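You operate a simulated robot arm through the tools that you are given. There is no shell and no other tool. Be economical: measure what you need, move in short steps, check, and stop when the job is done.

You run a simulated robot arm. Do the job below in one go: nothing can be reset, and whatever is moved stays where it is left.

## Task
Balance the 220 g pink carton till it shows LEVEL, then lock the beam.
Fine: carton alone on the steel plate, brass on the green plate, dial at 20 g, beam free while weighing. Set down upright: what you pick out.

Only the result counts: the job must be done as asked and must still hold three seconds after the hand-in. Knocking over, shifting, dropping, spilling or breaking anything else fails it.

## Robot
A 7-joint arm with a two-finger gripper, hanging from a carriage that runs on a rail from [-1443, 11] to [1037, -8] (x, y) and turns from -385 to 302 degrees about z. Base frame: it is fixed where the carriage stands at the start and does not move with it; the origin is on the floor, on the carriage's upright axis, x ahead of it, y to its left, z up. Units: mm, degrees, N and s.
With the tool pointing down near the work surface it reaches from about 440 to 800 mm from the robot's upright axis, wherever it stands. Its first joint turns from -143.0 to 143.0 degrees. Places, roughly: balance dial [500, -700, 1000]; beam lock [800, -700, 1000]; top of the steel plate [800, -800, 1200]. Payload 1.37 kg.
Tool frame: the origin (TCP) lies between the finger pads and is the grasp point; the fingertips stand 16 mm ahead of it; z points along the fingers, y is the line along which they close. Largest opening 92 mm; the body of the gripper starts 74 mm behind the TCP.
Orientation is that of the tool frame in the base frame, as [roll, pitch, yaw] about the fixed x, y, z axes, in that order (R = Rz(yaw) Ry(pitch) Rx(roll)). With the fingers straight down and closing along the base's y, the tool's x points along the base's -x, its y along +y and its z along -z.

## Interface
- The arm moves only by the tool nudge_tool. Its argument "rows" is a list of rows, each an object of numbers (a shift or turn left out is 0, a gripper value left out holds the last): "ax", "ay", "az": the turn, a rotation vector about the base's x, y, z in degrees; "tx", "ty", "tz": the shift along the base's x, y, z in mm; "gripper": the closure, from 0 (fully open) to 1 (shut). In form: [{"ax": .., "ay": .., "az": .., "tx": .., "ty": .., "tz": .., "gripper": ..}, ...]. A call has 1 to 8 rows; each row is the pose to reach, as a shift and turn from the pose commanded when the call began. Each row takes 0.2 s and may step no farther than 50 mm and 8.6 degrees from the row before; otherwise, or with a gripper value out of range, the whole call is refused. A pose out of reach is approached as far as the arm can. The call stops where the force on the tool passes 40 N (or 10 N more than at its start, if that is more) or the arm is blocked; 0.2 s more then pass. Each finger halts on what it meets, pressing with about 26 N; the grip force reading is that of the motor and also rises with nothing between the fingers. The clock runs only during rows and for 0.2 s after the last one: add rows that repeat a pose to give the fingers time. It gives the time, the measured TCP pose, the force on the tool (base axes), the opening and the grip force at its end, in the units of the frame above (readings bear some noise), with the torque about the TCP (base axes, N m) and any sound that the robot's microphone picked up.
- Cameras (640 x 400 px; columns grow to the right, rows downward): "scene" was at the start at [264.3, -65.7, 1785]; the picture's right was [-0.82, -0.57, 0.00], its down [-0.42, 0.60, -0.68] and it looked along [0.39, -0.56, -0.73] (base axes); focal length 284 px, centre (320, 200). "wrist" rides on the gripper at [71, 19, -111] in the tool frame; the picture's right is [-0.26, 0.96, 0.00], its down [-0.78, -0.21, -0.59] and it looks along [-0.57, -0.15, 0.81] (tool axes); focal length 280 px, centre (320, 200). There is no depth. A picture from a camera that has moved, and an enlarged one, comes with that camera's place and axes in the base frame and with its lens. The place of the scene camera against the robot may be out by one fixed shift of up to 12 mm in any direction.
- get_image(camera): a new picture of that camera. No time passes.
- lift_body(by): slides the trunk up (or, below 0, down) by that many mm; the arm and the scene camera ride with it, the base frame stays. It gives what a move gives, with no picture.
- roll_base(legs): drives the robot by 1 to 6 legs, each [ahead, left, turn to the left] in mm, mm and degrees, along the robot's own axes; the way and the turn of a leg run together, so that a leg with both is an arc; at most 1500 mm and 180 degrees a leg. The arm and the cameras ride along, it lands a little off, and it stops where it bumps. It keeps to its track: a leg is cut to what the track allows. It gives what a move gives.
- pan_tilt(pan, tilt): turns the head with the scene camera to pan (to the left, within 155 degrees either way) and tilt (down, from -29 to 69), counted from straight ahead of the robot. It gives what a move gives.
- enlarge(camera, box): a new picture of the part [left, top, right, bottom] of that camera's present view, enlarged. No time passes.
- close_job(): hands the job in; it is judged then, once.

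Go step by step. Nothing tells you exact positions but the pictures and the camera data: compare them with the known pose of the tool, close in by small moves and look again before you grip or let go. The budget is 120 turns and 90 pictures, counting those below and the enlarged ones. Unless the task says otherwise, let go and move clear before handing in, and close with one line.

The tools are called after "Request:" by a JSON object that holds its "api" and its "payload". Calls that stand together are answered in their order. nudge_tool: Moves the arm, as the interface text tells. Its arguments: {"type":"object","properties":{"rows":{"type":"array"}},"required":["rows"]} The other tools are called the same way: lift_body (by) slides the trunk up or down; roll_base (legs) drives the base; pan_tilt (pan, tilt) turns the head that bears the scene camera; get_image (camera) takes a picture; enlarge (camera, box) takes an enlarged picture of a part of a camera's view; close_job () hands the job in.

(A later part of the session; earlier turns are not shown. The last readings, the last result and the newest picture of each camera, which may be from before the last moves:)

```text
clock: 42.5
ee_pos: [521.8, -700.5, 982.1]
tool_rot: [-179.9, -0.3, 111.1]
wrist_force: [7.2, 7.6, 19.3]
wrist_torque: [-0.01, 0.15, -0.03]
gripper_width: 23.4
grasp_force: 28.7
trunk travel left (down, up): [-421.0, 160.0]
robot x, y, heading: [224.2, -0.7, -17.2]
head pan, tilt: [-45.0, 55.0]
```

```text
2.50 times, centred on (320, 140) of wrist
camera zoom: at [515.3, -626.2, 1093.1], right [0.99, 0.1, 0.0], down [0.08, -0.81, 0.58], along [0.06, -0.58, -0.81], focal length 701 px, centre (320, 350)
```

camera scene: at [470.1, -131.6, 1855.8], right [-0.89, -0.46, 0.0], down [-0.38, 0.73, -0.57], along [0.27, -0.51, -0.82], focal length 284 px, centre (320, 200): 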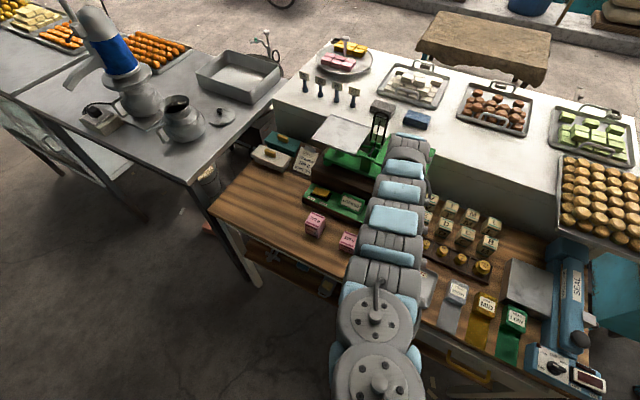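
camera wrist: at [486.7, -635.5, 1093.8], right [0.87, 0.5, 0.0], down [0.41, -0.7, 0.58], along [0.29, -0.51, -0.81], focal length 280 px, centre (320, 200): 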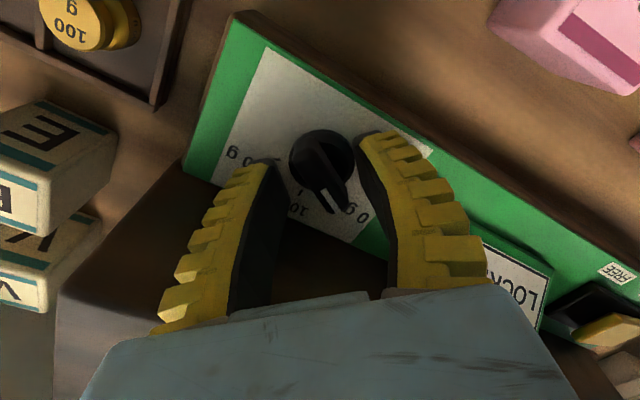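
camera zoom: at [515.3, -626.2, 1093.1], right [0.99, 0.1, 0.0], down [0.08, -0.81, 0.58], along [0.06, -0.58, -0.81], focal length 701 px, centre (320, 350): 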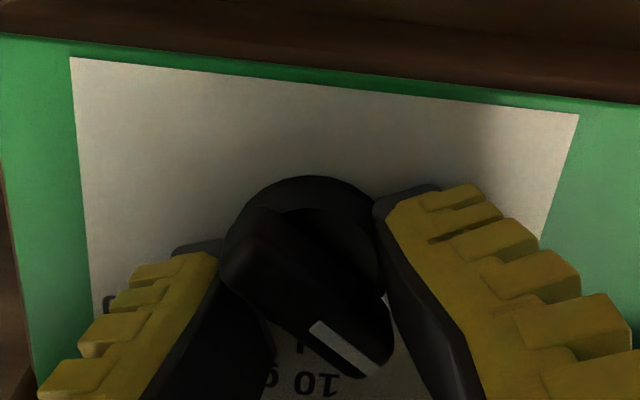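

Gripped at 23 mm. I'll ease the downward pressure by 2 mm and turn the tool clockwise in steps.

Request:
{"api": "nudge_tool", "payload": {"rows": [{"tz": 2, "gripper": 1}, {"tz": 2, "az": -8, "gripper": 1}, {"tz": 2, "az": -16, "gripper": 1}, {"tz": 2, "az": -24, "gripper": 1}]}}

Request:
{"api": "enlarge", "payload": {"camera": "wrist", "box": [200, 60, 440, 220]}}

```text
clock: 43.5
ee_pos: [518.7, -698.7, 981.8]
tool_rot: [-179.8, -0.5, 86.8]
wrist_force: [4.0, -1.9, 4.6]
wrist_torque: [0.1, 0.27, -0.08]
gripper_width: 20.1
grasp_force: 28.1
trunk travel left (down, up): [-421.0, 160.0]
robot x, y, heading: [225.9, -0.1, -17.6]
head pan, tilt: [-45.0, 55.0]
```

```text
2.50 times, centred on (320, 140) of wrist
camera zoom: at [543.4, -630.5, 1094.2], right [0.95, -0.32, -0.01], down [-0.25, -0.77, 0.58], along [-0.19, -0.55, -0.81], focal length 701 px, centre (320, 350)
```

zoom: 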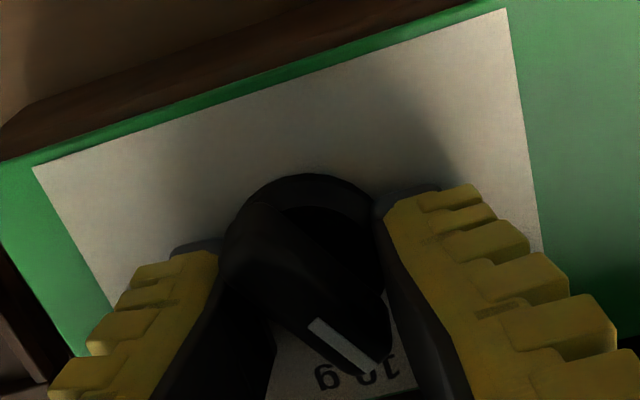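

The knob turns with the tool. Continue turning.

Request:
{"api": "nudge_tool", "payload": {"rows": [{"az": -8, "gripper": 1}, {"az": -16, "gripper": 1}, {"az": -24, "gripper": 1}, {"az": -32, "gripper": 1}, {"az": -40, "gripper": 1}, {"az": -48, "gripper": 1}, {"az": -56, "gripper": 1}]}}

Request:
{"api": "get_image", "payload": {"camera": "wrist"}}

```text
clock: 44.9
ee_pos: [515.8, -697.1, 980.3]
tool_rot: [-179.4, -0.6, 41.0]
wrist_force: [-7.4, 14.9, 23.5]
wrist_torque: [0.43, 0.31, 0.07]
gripper_width: 19.4
grasp_force: 28.1
trunk travel left (down, up): [-421.0, 160.0]
robot x, y, heading: [227.5, -2.2, -17.3]
head pan, tilt: [-45.0, 55.0]
stopped in row 6: the force on the tool passed its limit at 41 N (the readings are from after the stop); the commanded pose is now the measured one
```

```text
52 pictures are left
camera wrist: at [581.5, -667.0, 1093.6], right [0.44, -0.9, -0.01], down [-0.73, -0.36, 0.58], along [-0.53, -0.25, -0.81], focal length 280 px, centre (320, 200)
```

wrist: 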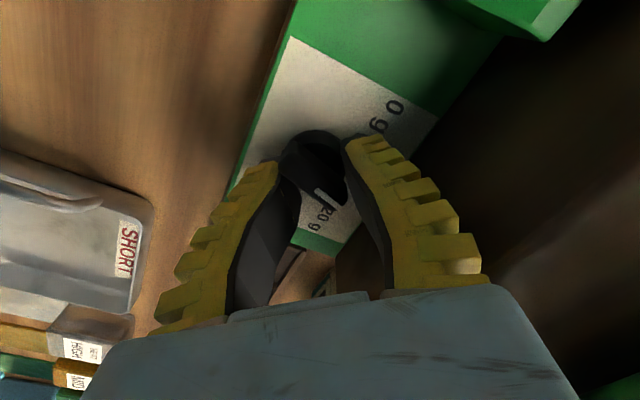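

Request:
{"api": "enlarge", "payload": {"camera": "wrist", "box": [250, 100, 400, 270]}}

```text
2.35 times, centred on (325, 185) of wrist
camera zoom: at [581.5, -667.0, 1093.6], right [0.44, -0.9, -0.01], down [-0.73, -0.36, 0.58], along [-0.53, -0.25, -0.81], focal length 660 px, centre (308, 235)
```

zoom: 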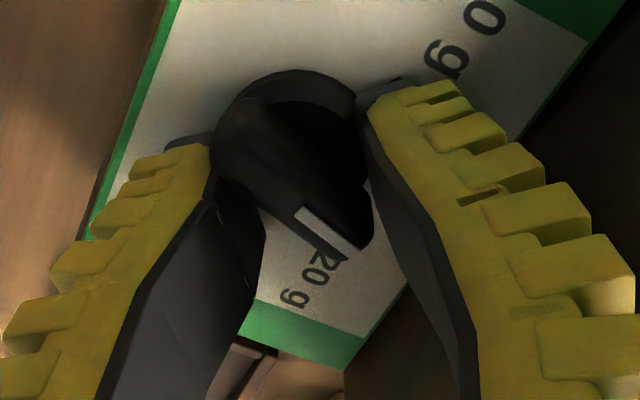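

The pointer is at about −110°, so 40° more is needed. This is the tightest point against the stand, so I'll ease 4 mm to +y and continue.

Request:
{"api": "nudge_tool", "payload": {"rows": [{"tx": 2, "ty": 3, "tz": 1, "gripper": 1}, {"tx": 2, "ty": 4, "tz": 1, "az": -7, "gripper": 1}, {"tx": 2, "ty": 4, "tz": 1, "az": -14, "gripper": 1}, {"tx": 2, "ty": 4, "tz": 1, "az": -21, "gripper": 1}, {"tx": 2, "ty": 4, "tz": 1, "az": -28, "gripper": 1}, {"tx": 2, "ty": 4, "tz": 1, "az": -35, "gripper": 1}]}}

Request:
{"api": "enlarge", "payload": {"camera": "wrist", "box": [250, 100, 400, 270]}}

```text
clock: 46.2
ee_pos: [518.2, -693.6, 982.3]
tool_rot: [-179.4, -0.5, 6.1]
wrist_force: [-12.5, 15.4, 24.2]
wrist_torque: [-0.52, -0.47, -0.02]
gripper_width: 16.3
grasp_force: 28.3
trunk travel left (down, up): [-421.0, 160.0]
robot x, y, heading: [228.9, -4.0, -17.3]
head pan, tilt: [-45.0, 55.0]
```

```text
2.35 times, centred on (325, 185) of wrist
camera zoom: at [589.5, -705.8, 1094.8], right [-0.16, -0.99, -0.01], down [-0.8, 0.12, 0.58], along [-0.58, 0.1, -0.81], focal length 660 px, centre (308, 235)
```

zoom: 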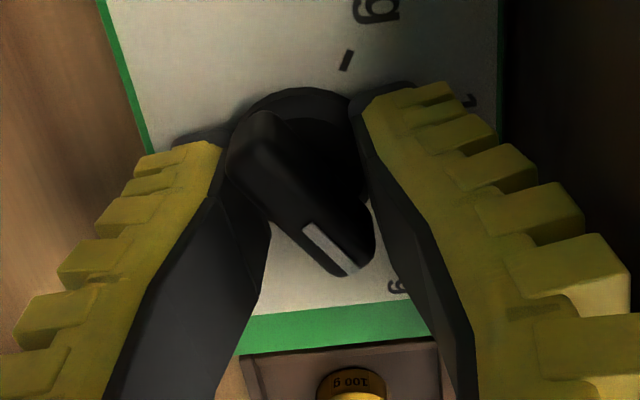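

Pointer ≈ −151°, about on 20 g. Release, rise and check.

Request:
{"api": "nudge_tool", "payload": {"rows": [{"gripper": 0.72}, {"gripper": 0.72, "tz": 5}, {"gripper": 0.72, "tz": 40, "ty": 3}, {"gripper": 0.72, "tz": 80, "ty": 10}]}}

Request:
{"api": "get_image", "payload": {"camera": "wrist"}}

```text
clock: 47.2
ee_pos: [518.5, -682.7, 1061.6]
tool_rot: [-179.5, -0.4, 6.1]
wrist_force: [-0.8, 0.0, -0.2]
wrist_torque: [0.04, -0.03, -0.02]
gripper_width: 29.4
grasp_force: 3.0
trunk travel left (down, up): [-421.0, 160.0]
robot x, y, heading: [227.1, 0.2, -17.3]
head pan, tilt: [-45.0, 55.0]
```

```text
49 pictures are left
camera wrist: at [589.5, -695.3, 1174.7], right [-0.16, -0.99, -0.01], down [-0.8, 0.12, 0.58], along [-0.58, 0.1, -0.81], focal length 280 px, centre (320, 200)
```

wrist: 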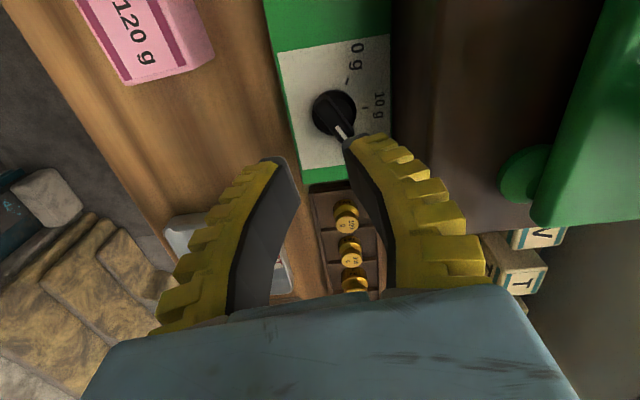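

The dial looks right; I'll verify it again later. Next, the brass: move above the rack and inspect the two 200 g pieces.

Request:
{"api": "nudge_tool", "payload": {"rows": [{"tx": -40, "tz": 15, "az": -2}, {"tx": -85, "tz": 30, "az": -4}, {"tx": -130, "tz": 35, "az": -6}, {"tx": -175, "tz": 35, "az": -6}, {"tx": -200, "tz": 35, "az": -6, "gripper": 0.3}, {"tx": -200, "tz": 35, "az": -6, "gripper": 0.3}]}}

Request:
{"api": "get_image", "payload": {"camera": "wrist"}}

```text
clock: 48.6
ee_pos: [319.3, -683.2, 1097.3]
tool_rot: [-179.6, -0.5, 0.2]
wrist_force: [0.7, 0.7, 0.1]
wrist_torque: [-0.02, -0.01, 0.0]
gripper_width: 66.8
grasp_force: 1.2
trunk travel left (down, up): [-421.0, 160.0]
robot x, y, heading: [226.2, 0.6, -17.1]
head pan, tilt: [-45.0, 55.0]
```

```text
48 pictures are left
camera wrist: at [389.5, -703.0, 1210.0], right [-0.26, -0.97, -0.01], down [-0.79, 0.21, 0.58], along [-0.56, 0.16, -0.81], focal length 280 px, centre (320, 200)
```

wrist: 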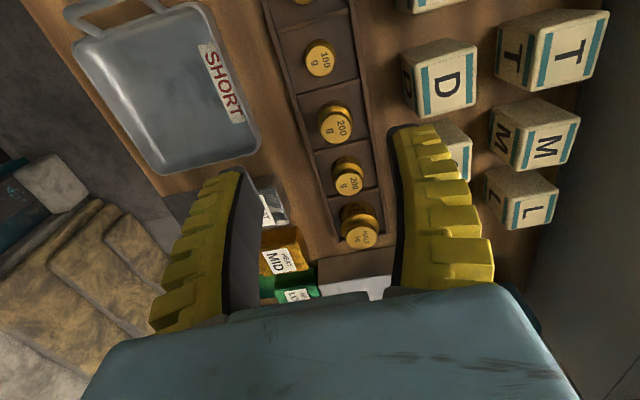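

Request:
{"api": "enlarge", "payload": {"camera": "wrist", "box": [260, 20, 420, 260]}}

```text
1.67 times, centred on (340, 140) of wrist
camera zoom: at [389.5, -703.0, 1210.0], right [-0.26, -0.97, -0.01], down [-0.79, 0.21, 0.58], along [-0.56, 0.16, -0.81], focal length 467 px, centre (287, 300)
```

zoom: 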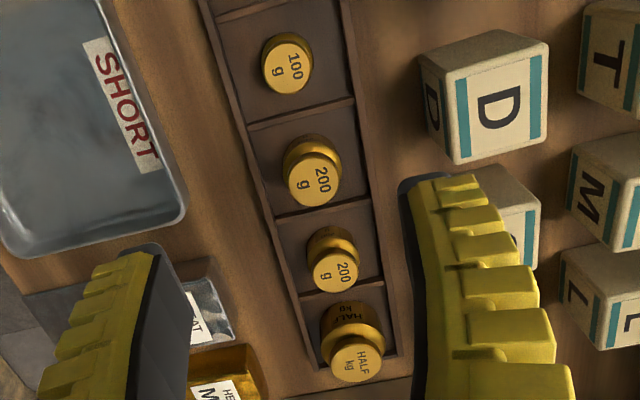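

The two 200 g pieces look the same, so I'll take the nearer one at about (292, −690). Move over it and descend part way.

Request:
{"api": "nudge_tool", "payload": {"rows": [{"tx": -14, "ty": -4, "tz": -25}, {"tx": -27, "ty": -7, "tz": -60}, {"tx": -27, "ty": -7, "tz": -85}, {"tx": -27, "ty": -7, "tz": -85}]}}

Request:
{"api": "get_image", "payload": {"camera": "wrist"}}

```text
clock: 49.6
ee_pos: [291.7, -691.5, 1011.3]
tool_rot: [-179.6, -0.6, 0.1]
wrist_force: [0.5, 0.0, -0.5]
wrist_torque: [-0.06, 0.01, 0.0]
gripper_width: 66.7
grasp_force: 1.3
trunk travel left (down, up): [-421.0, 160.0]
robot x, y, heading: [228.0, -1.0, -17.6]
head pan, tilt: [-45.0, 55.0]
```

```text
46 pictures are left
camera wrist: at [362.3, -710.8, 1124.5], right [-0.26, -0.97, -0.01], down [-0.79, 0.21, 0.58], along [-0.56, 0.16, -0.81], focal length 280 px, centre (320, 200)
```

wrist: 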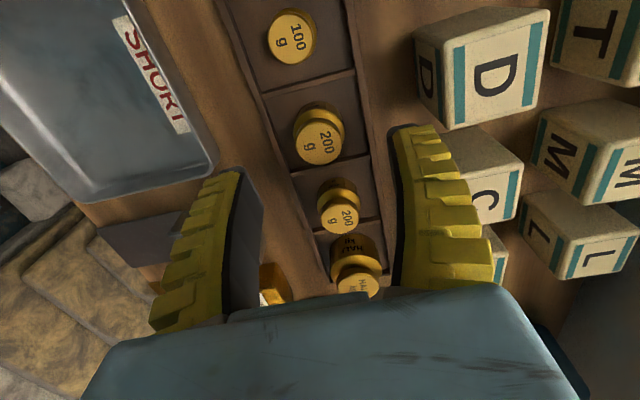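

Request:
{"api": "nudge_tool", "payload": {"rows": [{"tz": -20, "tx": 0}, {"tz": -40}, {"tz": -40}]}}

Request:
{"api": "get_image", "payload": {"camera": "wrist"}}

```text
clock: 50.5
ee_pos: [290.9, -690.7, 973.8]
tool_rot: [-179.5, -0.5, 0.1]
wrist_force: [0.2, 0.7, 0.7]
wrist_torque: [0.04, -0.01, 0.02]
gripper_width: 66.8
grasp_force: 1.7
trunk travel left (down, up): [-421.0, 160.0]
robot x, y, heading: [227.3, -1.8, -17.4]
head pan, tilt: [-45.0, 55.0]
```

```text
45 pictures are left
camera wrist: at [362.1, -711.1, 1084.9], right [-0.26, -0.97, -0.01], down [-0.79, 0.21, 0.58], along [-0.56, 0.16, -0.81], focal length 280 px, centre (320, 200)
```

wrist: 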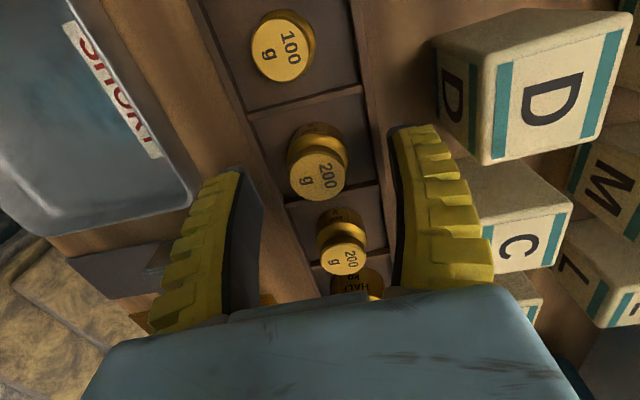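

Knob top at (291.5, −689, 960). Lower to z≈948 and close.

Request:
{"api": "nudge_tool", "payload": {"rows": [{"tz": -13, "ty": 1}, {"tz": -25, "ty": 1}, {"tz": -25, "ty": 1, "gripper": 0.6}, {"tz": -25, "ty": 1, "gripper": 1}, {"tz": -25, "ty": 1, "gripper": 1}, {"tz": -25, "ty": 1, "gripper": 1}]}}

Request:
{"api": "get_image", "payload": {"camera": "wrist"}}

```text
clock: 51.2
ee_pos: [291.1, -691.2, 952.6]
tool_rot: [-179.5, -0.6, 0.0]
wrist_force: [-0.2, 16.9, 40.5]
wrist_torque: [1.66, -0.14, -0.79]
gripper_width: 53.2
grasp_force: 27.8
trunk travel left (down, up): [-421.0, 160.0]
robot x, y, heading: [227.4, 3.9, -17.3]
head pan, tilt: [-45.0, 55.0]
stopped in row 3: the force on the tool passed its limit at 54 N (the readings are from after the stop); the commanded pose is now the measured one
```

```text
44 pictures are left
camera wrist: at [361.2, -711.9, 1065.3], right [-0.26, -0.96, -0.01], down [-0.79, 0.21, 0.58], along [-0.56, 0.16, -0.81], focal length 280 px, centre (320, 200)
```

wrist: 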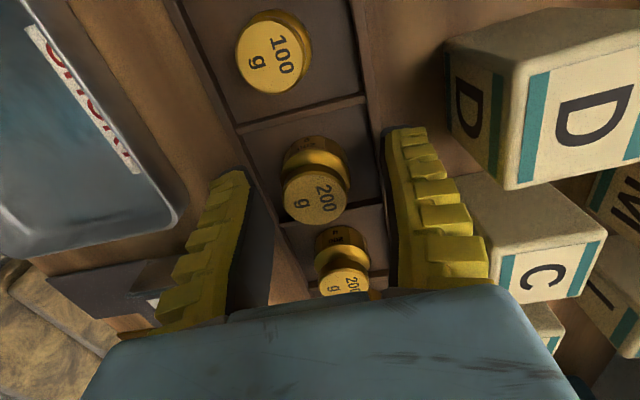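

The finger tip landed on the rack rim (top ≈ 937). I'll raise so the tips clear the rim and grip just the knob.

Request:
{"api": "nudge_tool", "payload": {"rows": [{"tz": 7, "ty": 2, "gripper": 0.3}, {"tz": 7, "ty": 2, "gripper": 0.3}, {"tz": 6, "ty": 2, "gripper": 0.5}, {"tz": 6, "ty": 2, "gripper": 0.75}, {"tz": 6, "ty": 2, "gripper": 1}, {"tz": 6, "ty": 2, "gripper": 1}]}}

Request:
{"api": "get_image", "payload": {"camera": "wrist"}}

```text
clock: 52.6
ee_pos: [291.1, -687.7, 955.2]
tool_rot: [-179.6, -0.6, 0.0]
wrist_force: [1.5, 5.1, 12.9]
wrist_torque: [0.18, -0.3, 0.1]
gripper_width: 26.3
grasp_force: 25.8
trunk travel left (down, up): [-421.0, 160.0]
robot x, y, heading: [226.8, -1.5, -17.2]
head pan, tilt: [-45.0, 55.0]
```

```text
43 pictures are left
camera wrist: at [361.5, -708.1, 1068.1], right [-0.26, -0.97, -0.01], down [-0.79, 0.21, 0.58], along [-0.56, 0.16, -0.81], focal length 280 px, centre (320, 200)
```

wrist: 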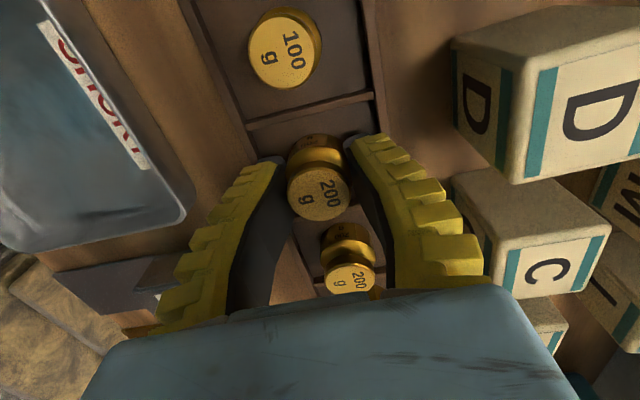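

Gripped at 26 mm (neck below the knob). Lift gently and check.

Request:
{"api": "nudge_tool", "payload": {"rows": [{"tz": 10}, {"tz": 30}, {"tz": 60}, {"tz": 90}, {"tz": 90}]}}

Request:
{"api": "get_image", "payload": {"camera": "wrist"}}

```text
clock: 53.8
ee_pos: [292.6, -689.4, 1043.9]
tool_rot: [-179.5, -0.5, 0.1]
wrist_force: [-0.2, -0.2, -2.0]
wrist_torque: [0.02, 0.0, 0.02]
gripper_width: 23.3
grasp_force: 25.8
trunk travel left (down, up): [-421.0, 160.0]
robot x, y, heading: [225.4, 0.6, -17.5]
head pan, tilt: [-45.0, 55.0]
```

```text
42 pictures are left
camera wrist: at [362.6, -708.4, 1156.7], right [-0.26, -0.97, -0.01], down [-0.79, 0.21, 0.58], along [-0.56, 0.16, -0.81], focal length 280 px, centre (320, 200)
```

wrist: 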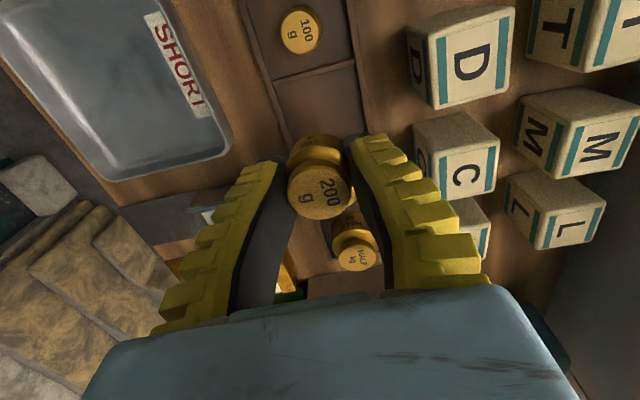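

Weight held (≈2 N). Green plate: x 434–605, y −915…−765, top z ≈1168. I'll raise the tool while extending outward so it rides over the plates.

Request:
{"api": "nudge_tool", "payload": {"rows": [{"tz": 35, "ty": -10}, {"tz": 75, "ty": -25}, {"tz": 115, "ty": -40}, {"tz": 155, "ty": -55}, {"tz": 195, "ty": -70}, {"tz": 230, "ty": -85}, {"tz": 250, "ty": -95}]}}

```text
clock: 55.4
ee_pos: [293.3, -755.4, 1273.2]
tool_rot: [-179.5, -0.4, 0.1]
wrist_force: [0.0, 0.1, -3.0]
wrist_torque: [0.0, -0.01, 0.01]
gripper_width: 23.8
grasp_force: 26.1
out of reach, approached as far as the arm can: row 6, 7
trunk travel left (down, up): [-421.0, 160.0]
robot x, y, heading: [228.6, -1.4, -17.4]
head pan, tilt: [-45.0, 55.0]
```

Request:
{"api": "get_image", "payload": {"camera": "scene"}}

```text
41 pictures are left
camera scene: at [469.6, -131.6, 1775.8], right [-0.89, -0.46, 0.0], down [-0.38, 0.73, -0.57], along [0.27, -0.51, -0.82], focal length 284 px, centre (320, 200)
```

scene: 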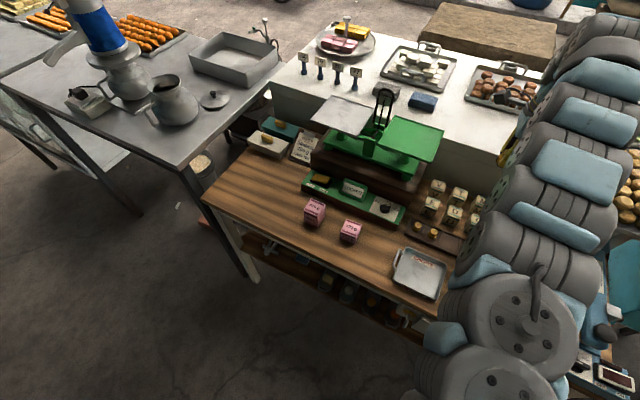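

Request:
{"api": "nudge_tool", "payload": {"rows": [{"ty": -15}, {"ty": -30}, {"ty": -30}]}}

```text
clock: 56.2
ee_pos: [294.3, -758.2, 1272.8]
tool_rot: [-179.5, -0.5, 0.1]
wrist_force: [0.0, -0.2, -1.8]
wrist_torque: [0.03, 0.01, 0.0]
gripper_width: 23.5
grasp_force: 26.4
out of reach, approached as far as the arm can: row 1, 2, 3
trunk travel left (down, up): [-421.0, 160.0]
robot x, y, heading: [233.0, -1.2, -17.2]
head pan, tilt: [-45.0, 55.0]
```

Request:
{"api": "nudge_tool", "payload": {"rows": [{"az": 8}, {"az": 16}, {"az": 24}, {"az": 32}, {"az": 40}, {"az": 48, "ty": -15}, {"az": 56, "ty": -30}, {"az": 56, "ty": -30}]}}

```text
clock: 58.0
ee_pos: [272.0, -750.5, 1293.3]
tool_rot: [-179.5, -0.6, 56.1]
wrist_force: [-0.2, 0.5, -2.3]
wrist_torque: [-0.03, 0.0, 0.01]
gripper_width: 22.9
grasp_force: 26.5
out of reach, approached as far as the arm can: row 6, 7, 8
trunk travel left (down, up): [-421.0, 160.0]
robot x, y, heading: [230.0, -5.2, -17.5]
head pan, tilt: [-45.0, 55.0]
```

At this height the arm reaches less far outwards. I'll lower the arm and raise the trunk instead, so the arm works in its better range.

Request:
{"api": "nudge_tool", "payload": {"rows": [{"tz": -40}, {"tz": -80}, {"tz": -120}, {"tz": -160}, {"tz": -180}]}}

Request:
{"api": "lift_body", "payload": {"by": 158}}

Request:
{"api": "nudge_tool", "payload": {"rows": [{"ty": -15}, {"ty": -30}, {"ty": -30}]}}

```text
clock: 59.2
ee_pos: [274.8, -754.5, 1111.4]
tool_rot: [-179.5, -0.7, 56.1]
wrist_force: [-0.1, 1.0, -1.1]
wrist_torque: [0.05, 0.02, 0.04]
gripper_width: 23.1
grasp_force: 25.8
trunk travel left (down, up): [-421.0, 160.0]
robot x, y, heading: [223.5, -2.3, -17.2]
head pan, tilt: [-45.0, 55.0]
```

```text
clock: 61.0
ee_pos: [273.6, -755.3, 1270.0]
tool_rot: [-179.7, -0.5, 56.1]
wrist_force: [-0.3, 0.6, -2.2]
wrist_torque: [0.04, -0.01, 0.01]
gripper_width: 23.0
grasp_force: 26.0
trunk travel left (down, up): [-579.0, 2.0]
robot x, y, heading: [226.7, -2.3, -17.1]
head pan, tilt: [-45.0, 55.0]
```

```text
clock: 61.8
ee_pos: [272.9, -754.2, 1270.7]
tool_rot: [-179.5, -0.6, 56.1]
wrist_force: [-1.0, 0.5, -1.2]
wrist_torque: [0.01, 0.01, 0.01]
gripper_width: 22.9
grasp_force: 26.2
out of reach, approached as far as the arm can: row 1, 2, 3
trunk travel left (down, up): [-579.0, 2.0]
robot x, y, heading: [230.7, -4.0, -17.4]
head pan, tilt: [-45.0, 55.0]
```

The outward reach evidently depends on how far the arm swings off the base heading, so I should face the counter. I'll swing the arm round toward the heading in an arc, then turn the base back by the same angle.

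Request:
{"api": "nudge_tool", "payload": {"rows": [{"tx": 44, "ty": 12.5, "az": 3.5}, {"tx": 88, "ty": 26.5, "az": 7}, {"tx": 131, "ty": 38.5, "az": 10.5}, {"tx": 174.6, "ty": 50.5, "az": 14}, {"tx": 217, "ty": 65.5, "az": 17.5}, {"tx": 258.5, "ty": 82.5, "az": 21}, {"tx": 299, "ty": 102.5, "az": 24.5}, {"tx": 338, "ty": 124.5, "az": 28}]}}

```text
clock: 63.6
ee_pos: [610.2, -628.5, 1268.7]
tool_rot: [-179.6, -0.5, 84.1]
wrist_force: [-0.8, -0.1, -1.9]
wrist_torque: [0.01, -0.07, 0.02]
gripper_width: 22.8
grasp_force: 26.0
trunk travel left (down, up): [-579.0, 2.0]
robot x, y, heading: [226.9, -1.9, -17.4]
head pan, tilt: [-45.0, 55.0]
```

Request:
{"api": "nudge_tool", "payload": {"rows": [{"tx": 38, "ty": 23, "az": 3.5}, {"tx": 74.5, "ty": 49.5, "az": 7}, {"tx": 108.7, "ty": 78.5, "az": 10.5}, {"tx": 141, "ty": 109.5, "az": 14}, {"tx": 172, "ty": 142.5, "az": 17.5}, {"tx": 200, "ty": 177, "az": 21}, {"tx": 227, "ty": 213.5, "az": 24.5}, {"tx": 251, "ty": 251.5, "az": 28}]}}

```text
clock: 65.4
ee_pos: [861.3, -377.5, 1272.1]
tool_rot: [-179.5, -0.5, 112.0]
wrist_force: [0.1, -1.5, -2.7]
wrist_torque: [0.04, -0.05, -0.02]
gripper_width: 23.0
grasp_force: 26.1
trunk travel left (down, up): [-579.0, 2.0]
robot x, y, heading: [229.3, -5.0, -17.4]
head pan, tilt: [-45.0, 55.0]
```

Now turn the base −58° and drive so the tool faces the green plate.

Request:
{"api": "roll_base", "payload": {"legs": [[0, 0, -58], [70.6, 271, 0]]}}

Request:
{"api": "nudge_tool", "payload": {"rows": [{"ty": -20}, {"ty": -40}, {"ty": -60}, {"ty": -60}]}}

Request:
{"api": "get_image", "payload": {"camera": "wrist"}}

```text
clock: 70.0
ee_pos: [513.8, -741.4, 1271.1]
tool_rot: [-179.7, -0.5, 53.3]
wrist_force: [0.1, 0.5, -2.6]
wrist_torque: [0.02, -0.01, 0.02]
gripper_width: 22.9
grasp_force: 26.0
trunk travel left (down, up): [-579.0, 2.0]
robot x, y, heading: [509.5, -5.0, -76.1]
head pan, tilt: [-45.0, 55.0]
```

```text
clock: 71.0
ee_pos: [514.6, -800.5, 1271.3]
tool_rot: [-179.5, -0.4, 53.3]
wrist_force: [0.3, 1.0, -1.3]
wrist_torque: [0.04, -0.02, 0.0]
gripper_width: 22.6
grasp_force: 26.0
trunk travel left (down, up): [-579.0, 2.0]
robot x, y, heading: [507.0, -5.7, -76.1]
head pan, tilt: [-45.0, 55.0]
```

```text
40 pictures are left
camera wrist: at [572.1, -756.4, 1383.9], right [0.62, -0.79, -0.01], down [-0.64, -0.51, 0.58], along [-0.46, -0.35, -0.81], focal length 280 px, centre (320, 200)
```

wrist: 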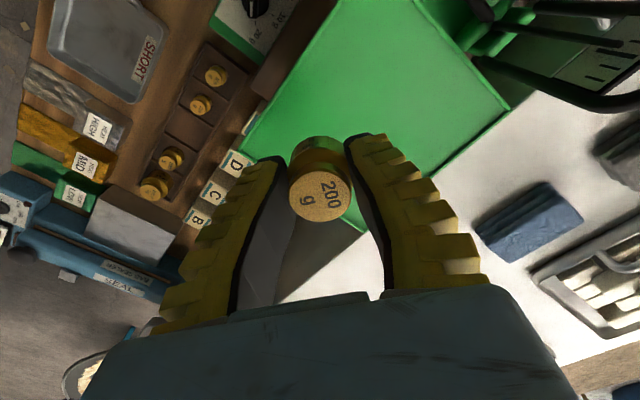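

The weight hangs over the green plate (x 446–606, y −765…−910). I'll move a bit further in and descend toward it.

Request:
{"api": "nudge_tool", "payload": {"rows": [{"ty": -12, "tx": 5, "tz": -15}, {"ty": -24, "tx": 8, "tz": -35}, {"ty": -24, "tx": 8, "tz": -48}, {"ty": -24, "tx": 8, "tz": -48}]}}

Request:
{"api": "get_image", "payload": {"camera": "wrist"}}

```text
clock: 72.0
ee_pos: [521.2, -824.3, 1224.1]
tool_rot: [-179.6, -0.6, 53.2]
wrist_force: [-0.5, 0.5, -1.6]
wrist_torque: [0.0, -0.02, 0.04]
gripper_width: 22.8
grasp_force: 25.8
trunk travel left (down, up): [-579.0, 2.0]
robot x, y, heading: [510.3, -5.6, -76.1]
head pan, tilt: [-45.0, 55.0]
```

```text
39 pictures are left
camera wrist: at [579.4, -781.0, 1336.1], right [0.62, -0.79, -0.01], down [-0.64, -0.5, 0.58], along [-0.46, -0.35, -0.81], focal length 280 px, centre (320, 200)
```

wrist: 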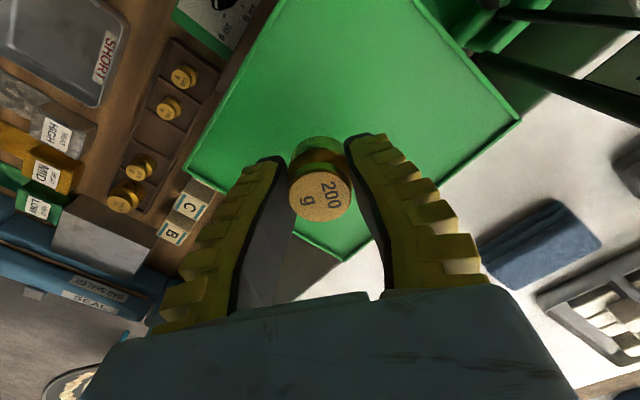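

Request:
{"api": "nudge_tool", "payload": {"rows": [{"tz": -3}, {"tz": -6}, {"tz": -9}, {"tz": -9}]}}

```text
clock: 73.0
ee_pos: [522.0, -824.3, 1214.9]
tool_rot: [-179.5, -0.7, 53.3]
wrist_force: [0.3, -1.0, -2.2]
wrist_torque: [0.0, 0.0, -0.01]
gripper_width: 22.8
grasp_force: 25.8
trunk travel left (down, up): [-579.0, 2.0]
robot x, y, heading: [507.5, -4.0, -76.1]
head pan, tilt: [-45.0, 55.0]
```

Request:
{"api": "nudge_tool", "payload": {"rows": [{"tz": -2}, {"tz": -4}, {"tz": -6}, {"tz": -6}]}}

```text
clock: 74.0
ee_pos: [521.2, -823.1, 1210.3]
tool_rot: [-179.6, -0.4, 53.3]
wrist_force: [-0.4, -0.3, -1.6]
wrist_torque: [-0.03, -0.03, 0.03]
gripper_width: 22.6
grasp_force: 25.4
trunk travel left (down, up): [-579.0, 2.0]
robot x, y, heading: [507.5, -4.9, -76.1]
head pan, tilt: [-45.0, 55.0]
```

Request:
{"api": "nudge_tool", "payload": {"rows": [{"tz": -2}, {"tz": -4}, {"tz": -6}, {"tz": -6}]}}

Request:
{"api": "get_image", "payload": {"camera": "wrist"}}

```text
clock: 75.0
ee_pos: [521.9, -820.0, 1205.8]
tool_rot: [-179.6, -0.5, 53.4]
wrist_force: [0.4, -0.4, -1.7]
wrist_torque: [-0.02, 0.01, 0.01]
gripper_width: 22.4
grasp_force: 26.3
out of reach, approached as far as the arm can: row 2, 3, 4
trunk travel left (down, up): [-579.0, 2.0]
robot x, y, heading: [509.0, -6.5, -76.2]
head pan, tilt: [-45.0, 55.0]
```

```text
38 pictures are left
camera wrist: at [580.1, -775.9, 1317.8], right [0.62, -0.79, -0.01], down [-0.64, -0.51, 0.58], along [-0.46, -0.35, -0.81], focal length 280 px, centre (320, 200)
```

wrist: 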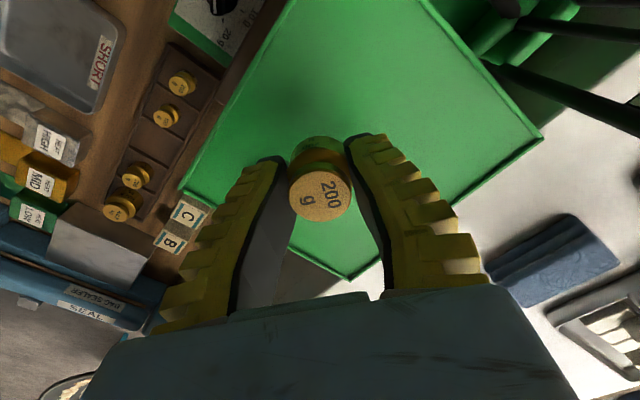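

At the edge of reach; trade trunk height for arm height (arm up 60, trunk down 60).

Request:
{"api": "nudge_tool", "payload": {"rows": [{"tz": 30}, {"tz": 65}, {"tz": 65}]}}

Request:
{"api": "lift_body", "payload": {"by": -60}}

```text
clock: 75.8
ee_pos: [522.5, -819.9, 1270.2]
tool_rot: [-179.4, -0.7, 53.3]
wrist_force: [-0.3, -0.2, -2.2]
wrist_torque: [-0.02, 0.01, 0.0]
gripper_width: 22.6
grasp_force: 25.9
trunk travel left (down, up): [-579.0, 2.0]
robot x, y, heading: [509.0, -5.0, -76.3]
head pan, tilt: [-45.0, 55.0]
```

```text
clock: 76.8
ee_pos: [521.7, -820.4, 1210.9]
tool_rot: [-179.6, -0.5, 53.3]
wrist_force: [-0.5, 0.5, -1.2]
wrist_torque: [-0.05, 0.02, 0.02]
gripper_width: 22.6
grasp_force: 26.6
trunk travel left (down, up): [-519.0, 62.0]
robot x, y, heading: [509.2, -2.4, -76.0]
head pan, tilt: [-45.0, 55.0]
```

Request:
{"api": "nudge_tool", "payload": {"rows": [{"tz": -3}, {"tz": -6}, {"tz": -9}, {"tz": -12}, {"tz": -12}]}}

```text
clock: 78.0
ee_pos: [522.4, -819.0, 1197.9]
tool_rot: [-179.7, -0.4, 53.3]
wrist_force: [-0.2, -0.1, -2.5]
wrist_torque: [0.01, 0.0, 0.01]
gripper_width: 22.8
grasp_force: 25.7
trunk travel left (down, up): [-519.0, 62.0]
robot x, y, heading: [509.8, -4.3, -76.1]
head pan, tilt: [-45.0, 55.0]
```

Request:
{"api": "nudge_tool", "payload": {"rows": [{"tz": -3}, {"tz": -6}, {"tz": -9}, {"tz": -12}, {"tz": -12}]}}

Request:
{"api": "get_image", "payload": {"camera": "wrist"}}

```text
clock: 79.2
ee_pos: [521.5, -822.2, 1187.3]
tool_rot: [-179.6, -0.3, 53.3]
wrist_force: [0.5, 5.3, 19.3]
wrist_torque: [0.34, -0.19, 0.02]
gripper_width: 24.3
grasp_force: 26.2
trunk travel left (down, up): [-519.0, 62.0]
robot x, y, heading: [509.2, -4.6, -76.3]
head pan, tilt: [-45.0, 55.0]
```

```text
37 pictures are left
camera wrist: at [579.9, -777.5, 1300.4], right [0.62, -0.79, -0.01], down [-0.64, -0.5, 0.58], along [-0.46, -0.36, -0.81], focal length 280 px, centre (320, 200)
```

wrist: 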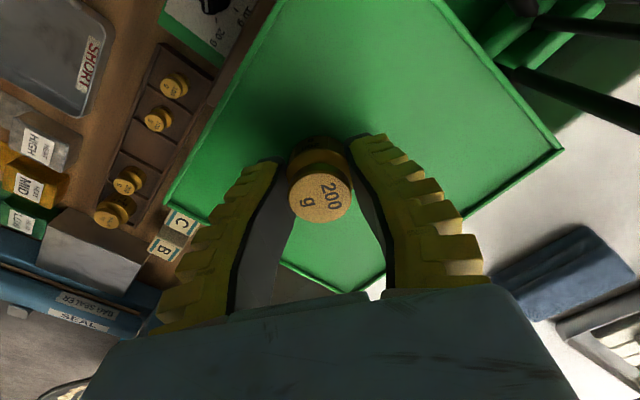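

The weight is seated (contact 19 N). Relieve slightly, open, and rise.

Request:
{"api": "nudge_tool", "payload": {"rows": [{"tz": 1.5}, {"tz": 1.5, "gripper": 0.6}, {"tz": 1.5, "gripper": 0.45}, {"tz": 1.5, "gripper": 0.4}, {"tz": 20, "gripper": 0.4}, {"tz": 60, "gripper": 0.4}, {"tz": 100, "gripper": 0.4}]}}

Request:
{"api": "get_image", "payload": {"camera": "wrist"}}

```text
clock: 80.8
ee_pos: [522.1, -820.3, 1286.7]
tool_rot: [-179.5, -0.4, 53.3]
wrist_force: [-0.7, 0.4, -1.4]
wrist_torque: [-0.05, -0.01, 0.03]
gripper_width: 57.9
grasp_force: 2.4
trunk travel left (down, up): [-519.0, 62.0]
robot x, y, heading: [505.8, -5.0, -76.2]
head pan, tilt: [-45.0, 55.0]
```

```text
36 pictures are left
camera wrist: at [580.9, -775.9, 1397.9], right [0.62, -0.79, -0.01], down [-0.64, -0.51, 0.58], along [-0.46, -0.35, -0.81], focal length 280 px, centre (320, 200)
```

wrist: 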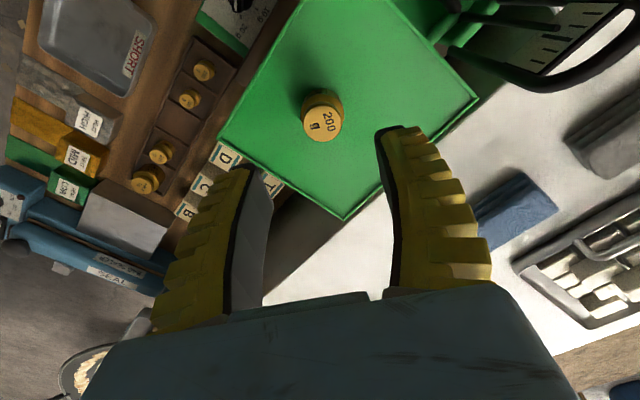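

The brass stands well. Now to the carton: pull back clear of the plate and head for (733, −576).

Request:
{"api": "nudge_tool", "payload": {"rows": [{"ty": 45}, {"ty": 90}, {"ty": 130, "tx": 15}, {"ty": 165, "tx": 45, "tz": -10, "az": 5}, {"ty": 195, "tx": 80, "tz": -25, "az": 10}, {"ty": 220, "tx": 115, "tz": -45, "az": 15}, {"ty": 235, "tx": 150, "tz": -70, "az": 20, "gripper": 0.1}, {"ty": 240, "tx": 180, "tz": -105, "az": 25, "gripper": 0.1}]}}

Request:
{"api": "get_image", "payload": {"camera": "wrist"}}

```text
clock: 82.5
ee_pos: [548.8, -735.1, 1278.2]
tool_rot: [-179.6, -0.6, 54.4]
wrist_force: [0.6, 0.0, -0.5]
wrist_torque: [-0.04, -0.01, -0.02]
gripper_width: 83.8
grasp_force: 0.9
out of reach, approached as far as the arm can: row 2, 3, 4, 5, 6, 7, 8
trunk travel left (down, up): [-519.0, 62.0]
robot x, y, heading: [503.8, -4.5, -76.3]
head pan, tilt: [-45.0, 55.0]
```

```text
35 pictures are left
camera wrist: at [605.3, -690.3, 1390.4], right [0.63, -0.77, -0.01], down [-0.63, -0.52, 0.58], along [-0.46, -0.36, -0.81], focal length 280 px, centre (320, 200)
```

wrist: 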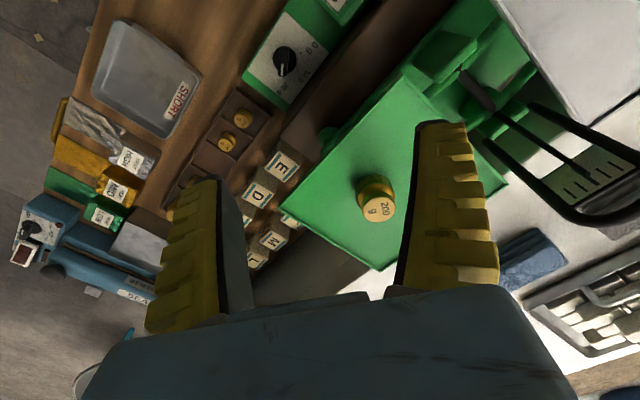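

The inner reach is limited at this height, so I'll turn the base left to bring the tool in front of the balance, then descend there.

Request:
{"api": "roll_base", "payload": {"legs": [[0, 0, 20]]}}

Request:
{"api": "nudge_tool", "payload": {"rows": [{"tz": -40}, {"tz": -80}, {"tz": -120, "ty": 15}, {"tz": -150, "ty": 40, "tx": -15}, {"tz": -160, "ty": 75, "tx": -35}, {"tz": -160, "ty": 100, "tx": -55}]}}

Request:
{"api": "get_image", "payload": {"camera": "wrist"}}

```text
clock: 84.0
ee_pos: [789.2, -680.5, 1278.1]
tool_rot: [-179.5, -0.7, 74.0]
wrist_force: [0.1, 0.2, 0.7]
wrist_torque: [-0.01, 0.01, 0.01]
gripper_width: 83.9
grasp_force: 0.4
trunk travel left (down, up): [-519.0, 62.0]
robot x, y, heading: [504.2, -6.9, -56.8]
head pan, tilt: [-45.0, 55.0]
```

```text
clock: 85.4
ee_pos: [735.5, -579.5, 1118.1]
tool_rot: [-179.6, -0.6, 73.9]
wrist_force: [0.4, 0.2, 0.9]
wrist_torque: [0.02, 0.06, 0.02]
gripper_width: 84.2
grasp_force: 0.6
trunk travel left (down, up): [-519.0, 62.0]
robot x, y, heading: [507.6, -3.7, -56.8]
head pan, tilt: [-45.0, 55.0]
```

```text
34 pictures are left
camera wrist: at [774.0, -518.2, 1230.5], right [0.86, -0.52, -0.01], down [-0.42, -0.7, 0.58], along [-0.31, -0.49, -0.81], focal length 280 px, centre (320, 200)
```

wrist: 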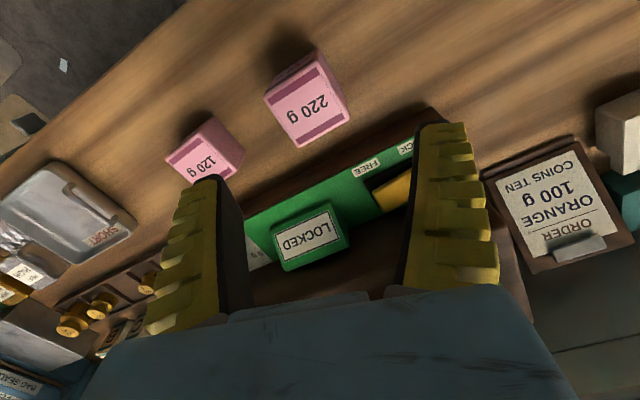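

Carton top centre ≈ (726, −575), edges about along x/y. Align the yaw to 90 and descend part way.

Request:
{"api": "nudge_tool", "payload": {"rows": [{"tx": -5, "ty": 2, "tz": -20, "az": 8, "gripper": 0}, {"tx": -9, "ty": 4, "tz": -50, "az": 16, "gripper": 0}, {"tx": -9, "ty": 4, "tz": -75, "az": 16, "gripper": 0}, {"tx": -9, "ty": 4, "tz": -75, "az": 16, "gripper": 0}]}}

Request:
{"api": "get_image", "payload": {"camera": "wrist"}}

```text
clock: 86.4
ee_pos: [723.7, -573.3, 1042.0]
tool_rot: [-179.5, -0.5, 90.0]
wrist_force: [0.0, 0.2, -0.5]
wrist_torque: [0.02, 0.0, 0.01]
gripper_width: 92.0
grasp_force: 0.1
trunk travel left (down, up): [-519.0, 62.0]
robot x, y, heading: [507.6, -6.4, -56.7]
head pan, tilt: [-45.0, 55.0]
```

```text
33 pictures are left
camera wrist: at [745.0, -504.7, 1154.6], right [0.96, -0.26, -0.01], down [-0.21, -0.79, 0.58], along [-0.16, -0.56, -0.81], focal length 280 px, centre (320, 200)
```

wrist: 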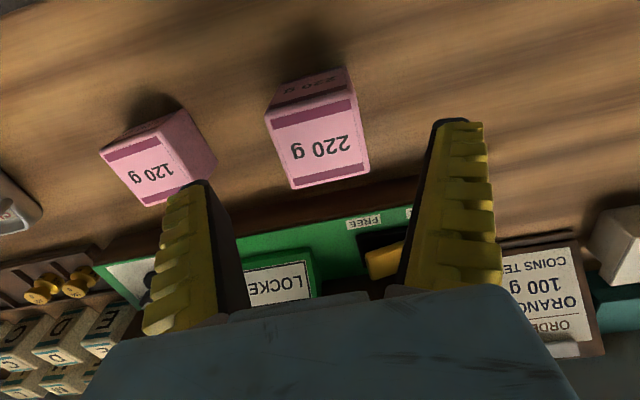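

Request:
{"api": "nudge_tool", "payload": {"rows": [{"tx": -2, "ty": -9}, {"tx": -2, "ty": -9, "tz": -30}, {"tx": -2, "ty": -9, "tz": -55}, {"tx": -2, "ty": -9, "tz": -55}]}}

Request:
{"api": "get_image", "payload": {"camera": "wrist"}}

```text
clock: 87.4
ee_pos: [722.4, -584.2, 987.9]
tool_rot: [-179.5, -0.4, 89.9]
wrist_force: [-1.0, -0.5, 0.5]
wrist_torque: [-0.05, -0.05, -0.02]
gripper_width: 91.6
grasp_force: 0.1
trunk travel left (down, up): [-519.0, 62.0]
robot x, y, heading: [507.2, -4.3, -56.8]
head pan, tilt: [-45.0, 55.0]
```

```text
32 pictures are left
camera wrist: at [743.3, -513.9, 1099.9], right [0.96, -0.26, -0.01], down [-0.21, -0.79, 0.58], along [-0.16, -0.56, -0.81], focal length 280 px, centre (320, 200)
```

wrist: 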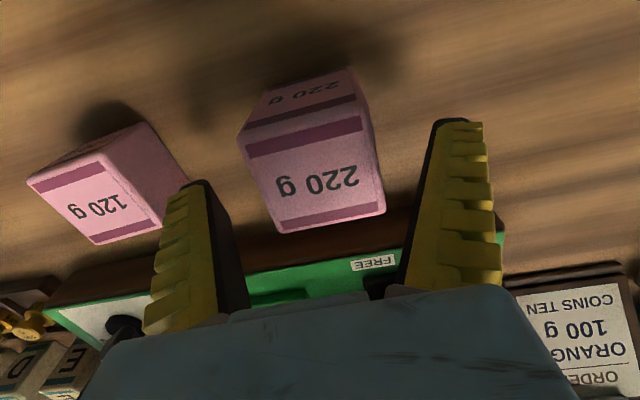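

Request:
{"api": "nudge_tool", "payload": {"rows": [{"ty": 1, "tz": -15}, {"ty": 1, "tz": -30}, {"ty": 1, "tz": -30, "gripper": 0.25}, {"ty": 1, "tz": -30, "gripper": 0.5}, {"ty": 1, "tz": -30, "gripper": 0.7}, {"ty": 1, "tz": -30, "gripper": 0.7}]}}

Request:
{"api": "get_image", "payload": {"camera": "wrist"}}

```text
clock: 88.8
ee_pos: [722.5, -582.7, 957.7]
tool_rot: [-179.4, -0.5, 89.9]
wrist_force: [-0.4, 2.1, 7.2]
wrist_torque: [0.17, -0.2, 0.03]
gripper_width: 52.7
grasp_force: 25.9
trunk travel left (down, up): [-519.0, 62.0]
robot x, y, heading: [507.1, -0.6, -56.6]
head pan, tilt: [-45.0, 55.0]
```

```text
31 pictures are left
camera wrist: at [743.2, -513.7, 1070.2], right [0.96, -0.26, -0.01], down [-0.21, -0.79, 0.58], along [-0.16, -0.56, -0.81], focal length 280 px, centre (320, 200)
```

wrist: 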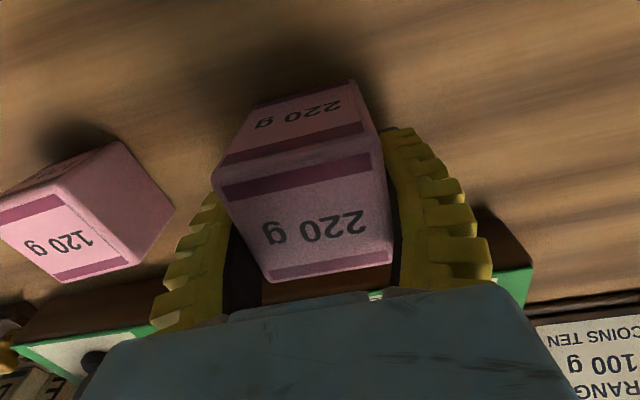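

Carton is held. Lift it: a little by arm, then raise the trunk 60.

Request:
{"api": "nudge_tool", "payload": {"rows": [{"tz": 10}, {"tz": 40}, {"tz": 80}, {"tz": 120}]}}

Request:
{"api": "lift_body", "payload": {"by": 60}}

Request:
{"api": "get_image", "payload": {"camera": "wrist"}}

```text
clock: 89.8
ee_pos: [725.7, -584.6, 1078.5]
tool_rot: [-179.5, -0.7, 89.9]
wrist_force: [0.4, 0.1, -2.4]
wrist_torque: [-0.02, 0.02, -0.01]
gripper_width: 52.8
grasp_force: 26.0
trunk travel left (down, up): [-519.0, 62.0]
robot x, y, heading: [506.7, -2.2, -56.9]
head pan, tilt: [-45.0, 55.0]
```

```text
clock: 90.8
ee_pos: [724.6, -583.7, 1138.0]
tool_rot: [-179.4, -0.6, 89.8]
wrist_force: [0.0, -0.9, -2.2]
wrist_torque: [-0.04, -0.02, 0.02]
gripper_width: 52.5
grasp_force: 25.8
trunk travel left (down, up): [-579.0, 2.0]
robot x, y, heading: [505.2, -3.0, -56.9]
head pan, tilt: [-45.0, 55.0]
```

```text
30 pictures are left
camera wrist: at [745.4, -514.2, 1250.8], right [0.96, -0.26, -0.01], down [-0.21, -0.79, 0.58], along [-0.16, -0.56, -0.81], focal length 280 px, centre (320, 200)
```

wrist: 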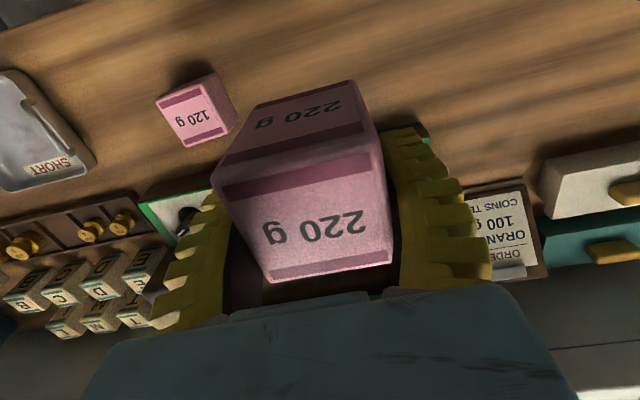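

Request:
{"api": "roll_base", "payload": {"legs": [[0, 0, -25], [33, 238, 0]]}}

Request:
{"api": "nudge_tool", "payload": {"rows": [{"tz": 35, "ty": -10, "az": 8}, {"tz": 65, "ty": -30, "az": 16}, {"tz": 90, "ty": -60, "az": 24}, {"tz": 100, "ty": -95, "az": 25}]}}

Request:
{"api": "get_image", "payload": {"camera": "wrist"}}

```text
clock: 93.9
ee_pos: [699.1, -624.3, 1139.3]
tool_rot: [-179.5, -0.6, 64.8]
wrist_force: [-0.6, 0.2, -2.4]
wrist_torque: [-0.03, -0.01, 0.02]
gripper_width: 52.8
grasp_force: 26.2
trunk travel left (down, up): [-579.0, 2.0]
robot x, y, heading: [745.6, -4.5, -81.8]
head pan, tilt: [-45.0, 55.0]
```

```text
clock: 94.9
ee_pos: [699.9, -722.4, 1238.8]
tool_rot: [-179.7, -0.5, 90.1]
wrist_force: [-0.4, 0.9, -2.7]
wrist_torque: [-0.09, 0.0, 0.02]
gripper_width: 52.6
grasp_force: 25.9
trunk travel left (down, up): [-579.0, 2.0]
robot x, y, heading: [746.3, -3.6, -81.6]
head pan, tilt: [-45.0, 55.0]
```

```text
29 pictures are left
camera wrist: at [720.2, -650.8, 1351.2], right [0.97, -0.26, -0.01], down [-0.21, -0.79, 0.58], along [-0.16, -0.56, -0.81], focal length 280 px, centre (320, 200)
```

wrist: 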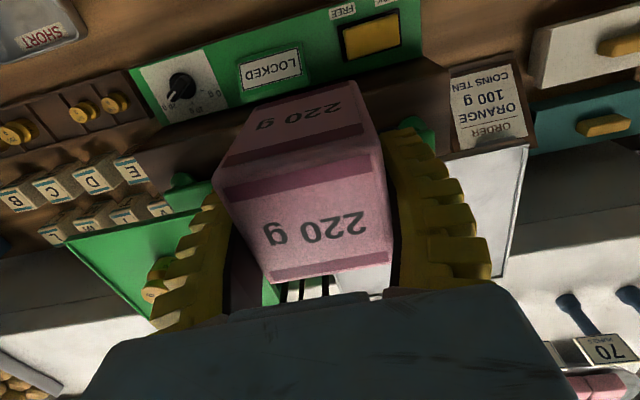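

Request:
{"api": "nudge_tool", "payload": {"rows": [{"tx": 25, "ty": -15}, {"tx": 48, "ty": -40}, {"tx": 48, "ty": -70}, {"tx": 48, "ty": -95}, {"tx": 48, "ty": -95}]}}

Request:
{"api": "get_image", "payload": {"camera": "wrist"}}

Request:
{"api": "pan_tilt", "payload": {"pan": -30, "tilt": 50}}

Request:
{"api": "get_image", "payload": {"camera": "scene"}}

```text
clock: 96.1
ee_pos: [746.7, -814.3, 1239.7]
tool_rot: [-179.6, -0.6, 90.1]
wrist_force: [-0.4, -0.1, -2.3]
wrist_torque: [0.0, 0.02, 0.0]
gripper_width: 52.6
grasp_force: 26.0
trunk travel left (down, up): [-579.0, 2.0]
robot x, y, heading: [748.3, -5.6, -81.9]
head pan, tilt: [-45.0, 55.0]
```

```text
28 pictures are left
camera wrist: at [767.2, -744.2, 1351.6], right [0.96, -0.26, -0.01], down [-0.21, -0.79, 0.58], along [-0.16, -0.56, -0.81], focal length 280 px, centre (320, 200)
```

wrist: 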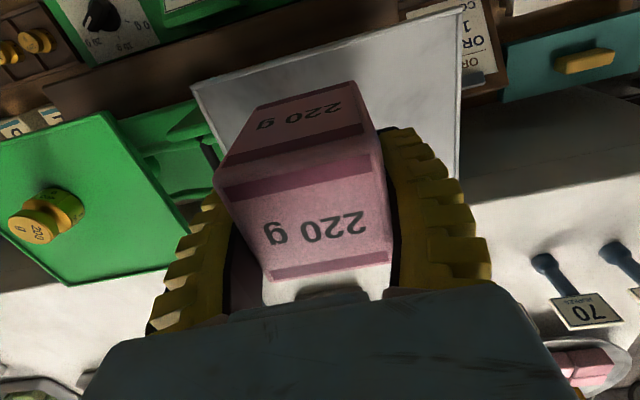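

```text
clock: 96.8
ee_pos: [747.6, -815.3, 1239.2]
tool_rot: [-179.5, -0.7, 89.9]
wrist_force: [0.5, -0.1, -3.1]
wrist_torque: [-0.01, 0.04, -0.02]
gripper_width: 52.7
grasp_force: 25.8
trunk travel left (down, up): [-579.0, 2.0]
robot x, y, heading: [747.4, -5.8, -81.9]
head pan, tilt: [-30.0, 50.0]
```

```text
27 pictures are left
camera scene: at [748.4, -295.1, 1940.2], right [-0.93, 0.37, 0.0], down [0.28, 0.71, -0.64], along [-0.24, -0.6, -0.77], focal length 284 px, centre (320, 200)
```

scene: 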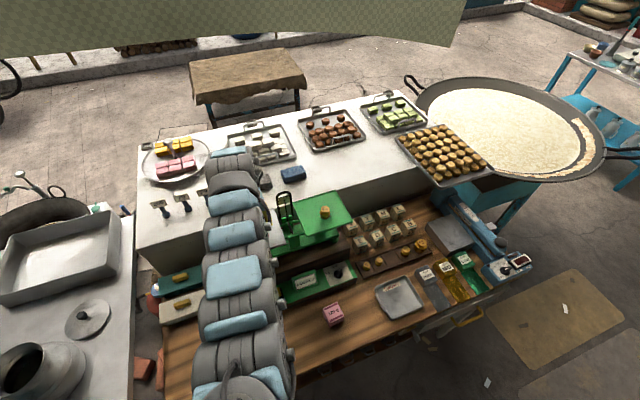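

Carton is over the steel plate. Trade trunk for arm height again before lowering.

Request:
{"api": "nudge_tool", "payload": {"rows": [{"tz": 30}, {"tz": 60}, {"tz": 60}]}}

Request:
{"api": "lift_body", "payload": {"by": -70}}

Request:
{"api": "nudge_tool", "payload": {"rows": [{"tz": -5, "ty": -4}, {"tz": -12, "ty": -8}, {"tz": -20, "ty": -10}, {"tz": -20, "ty": -10}]}}

```text
clock: 97.7
ee_pos: [747.2, -813.9, 1298.7]
tool_rot: [-179.6, -0.6, 89.9]
wrist_force: [0.3, -0.7, -2.1]
wrist_torque: [0.01, 0.02, 0.01]
gripper_width: 52.6
grasp_force: 26.1
trunk travel left (down, up): [-579.0, 2.0]
robot x, y, heading: [748.3, -5.7, -81.8]
head pan, tilt: [-30.0, 50.0]
```

```text
clock: 98.7
ee_pos: [747.2, -814.8, 1228.5]
tool_rot: [-179.5, -0.6, 89.9]
wrist_force: [0.3, -0.8, -1.8]
wrist_torque: [-0.02, 0.0, 0.03]
gripper_width: 52.6
grasp_force: 26.4
trunk travel left (down, up): [-509.0, 72.0]
robot x, y, heading: [747.2, -6.9, -81.9]
head pan, tilt: [-30.0, 50.0]
```

```text
clock: 99.7
ee_pos: [747.1, -824.2, 1206.4]
tool_rot: [-179.5, -0.6, 89.9]
wrist_force: [-0.4, -0.4, -1.4]
wrist_torque: [-0.04, -0.04, -0.03]
gripper_width: 52.8
grasp_force: 26.1
trunk travel left (down, up): [-509.0, 72.0]
robot x, y, heading: [744.7, -6.0, -81.5]
head pan, tilt: [-30.0, 50.0]
```

Request:
{"api": "nudge_tool", "payload": {"rows": [{"tz": -4}, {"tz": -7}, {"tz": -10}, {"tz": -12}, {"tz": -12}]}}

```text
clock: 100.9
ee_pos: [748.0, -827.5, 1199.7]
tool_rot: [-179.5, -0.3, 89.9]
wrist_force: [-1.6, 1.8, 25.2]
wrist_torque: [-0.11, -0.03, 0.0]
gripper_width: 53.2
grasp_force: 26.0
trunk travel left (down, up): [-509.0, 72.0]
robot x, y, heading: [745.2, -5.6, -81.5]
head pan, tilt: [-30.0, 50.0]
```

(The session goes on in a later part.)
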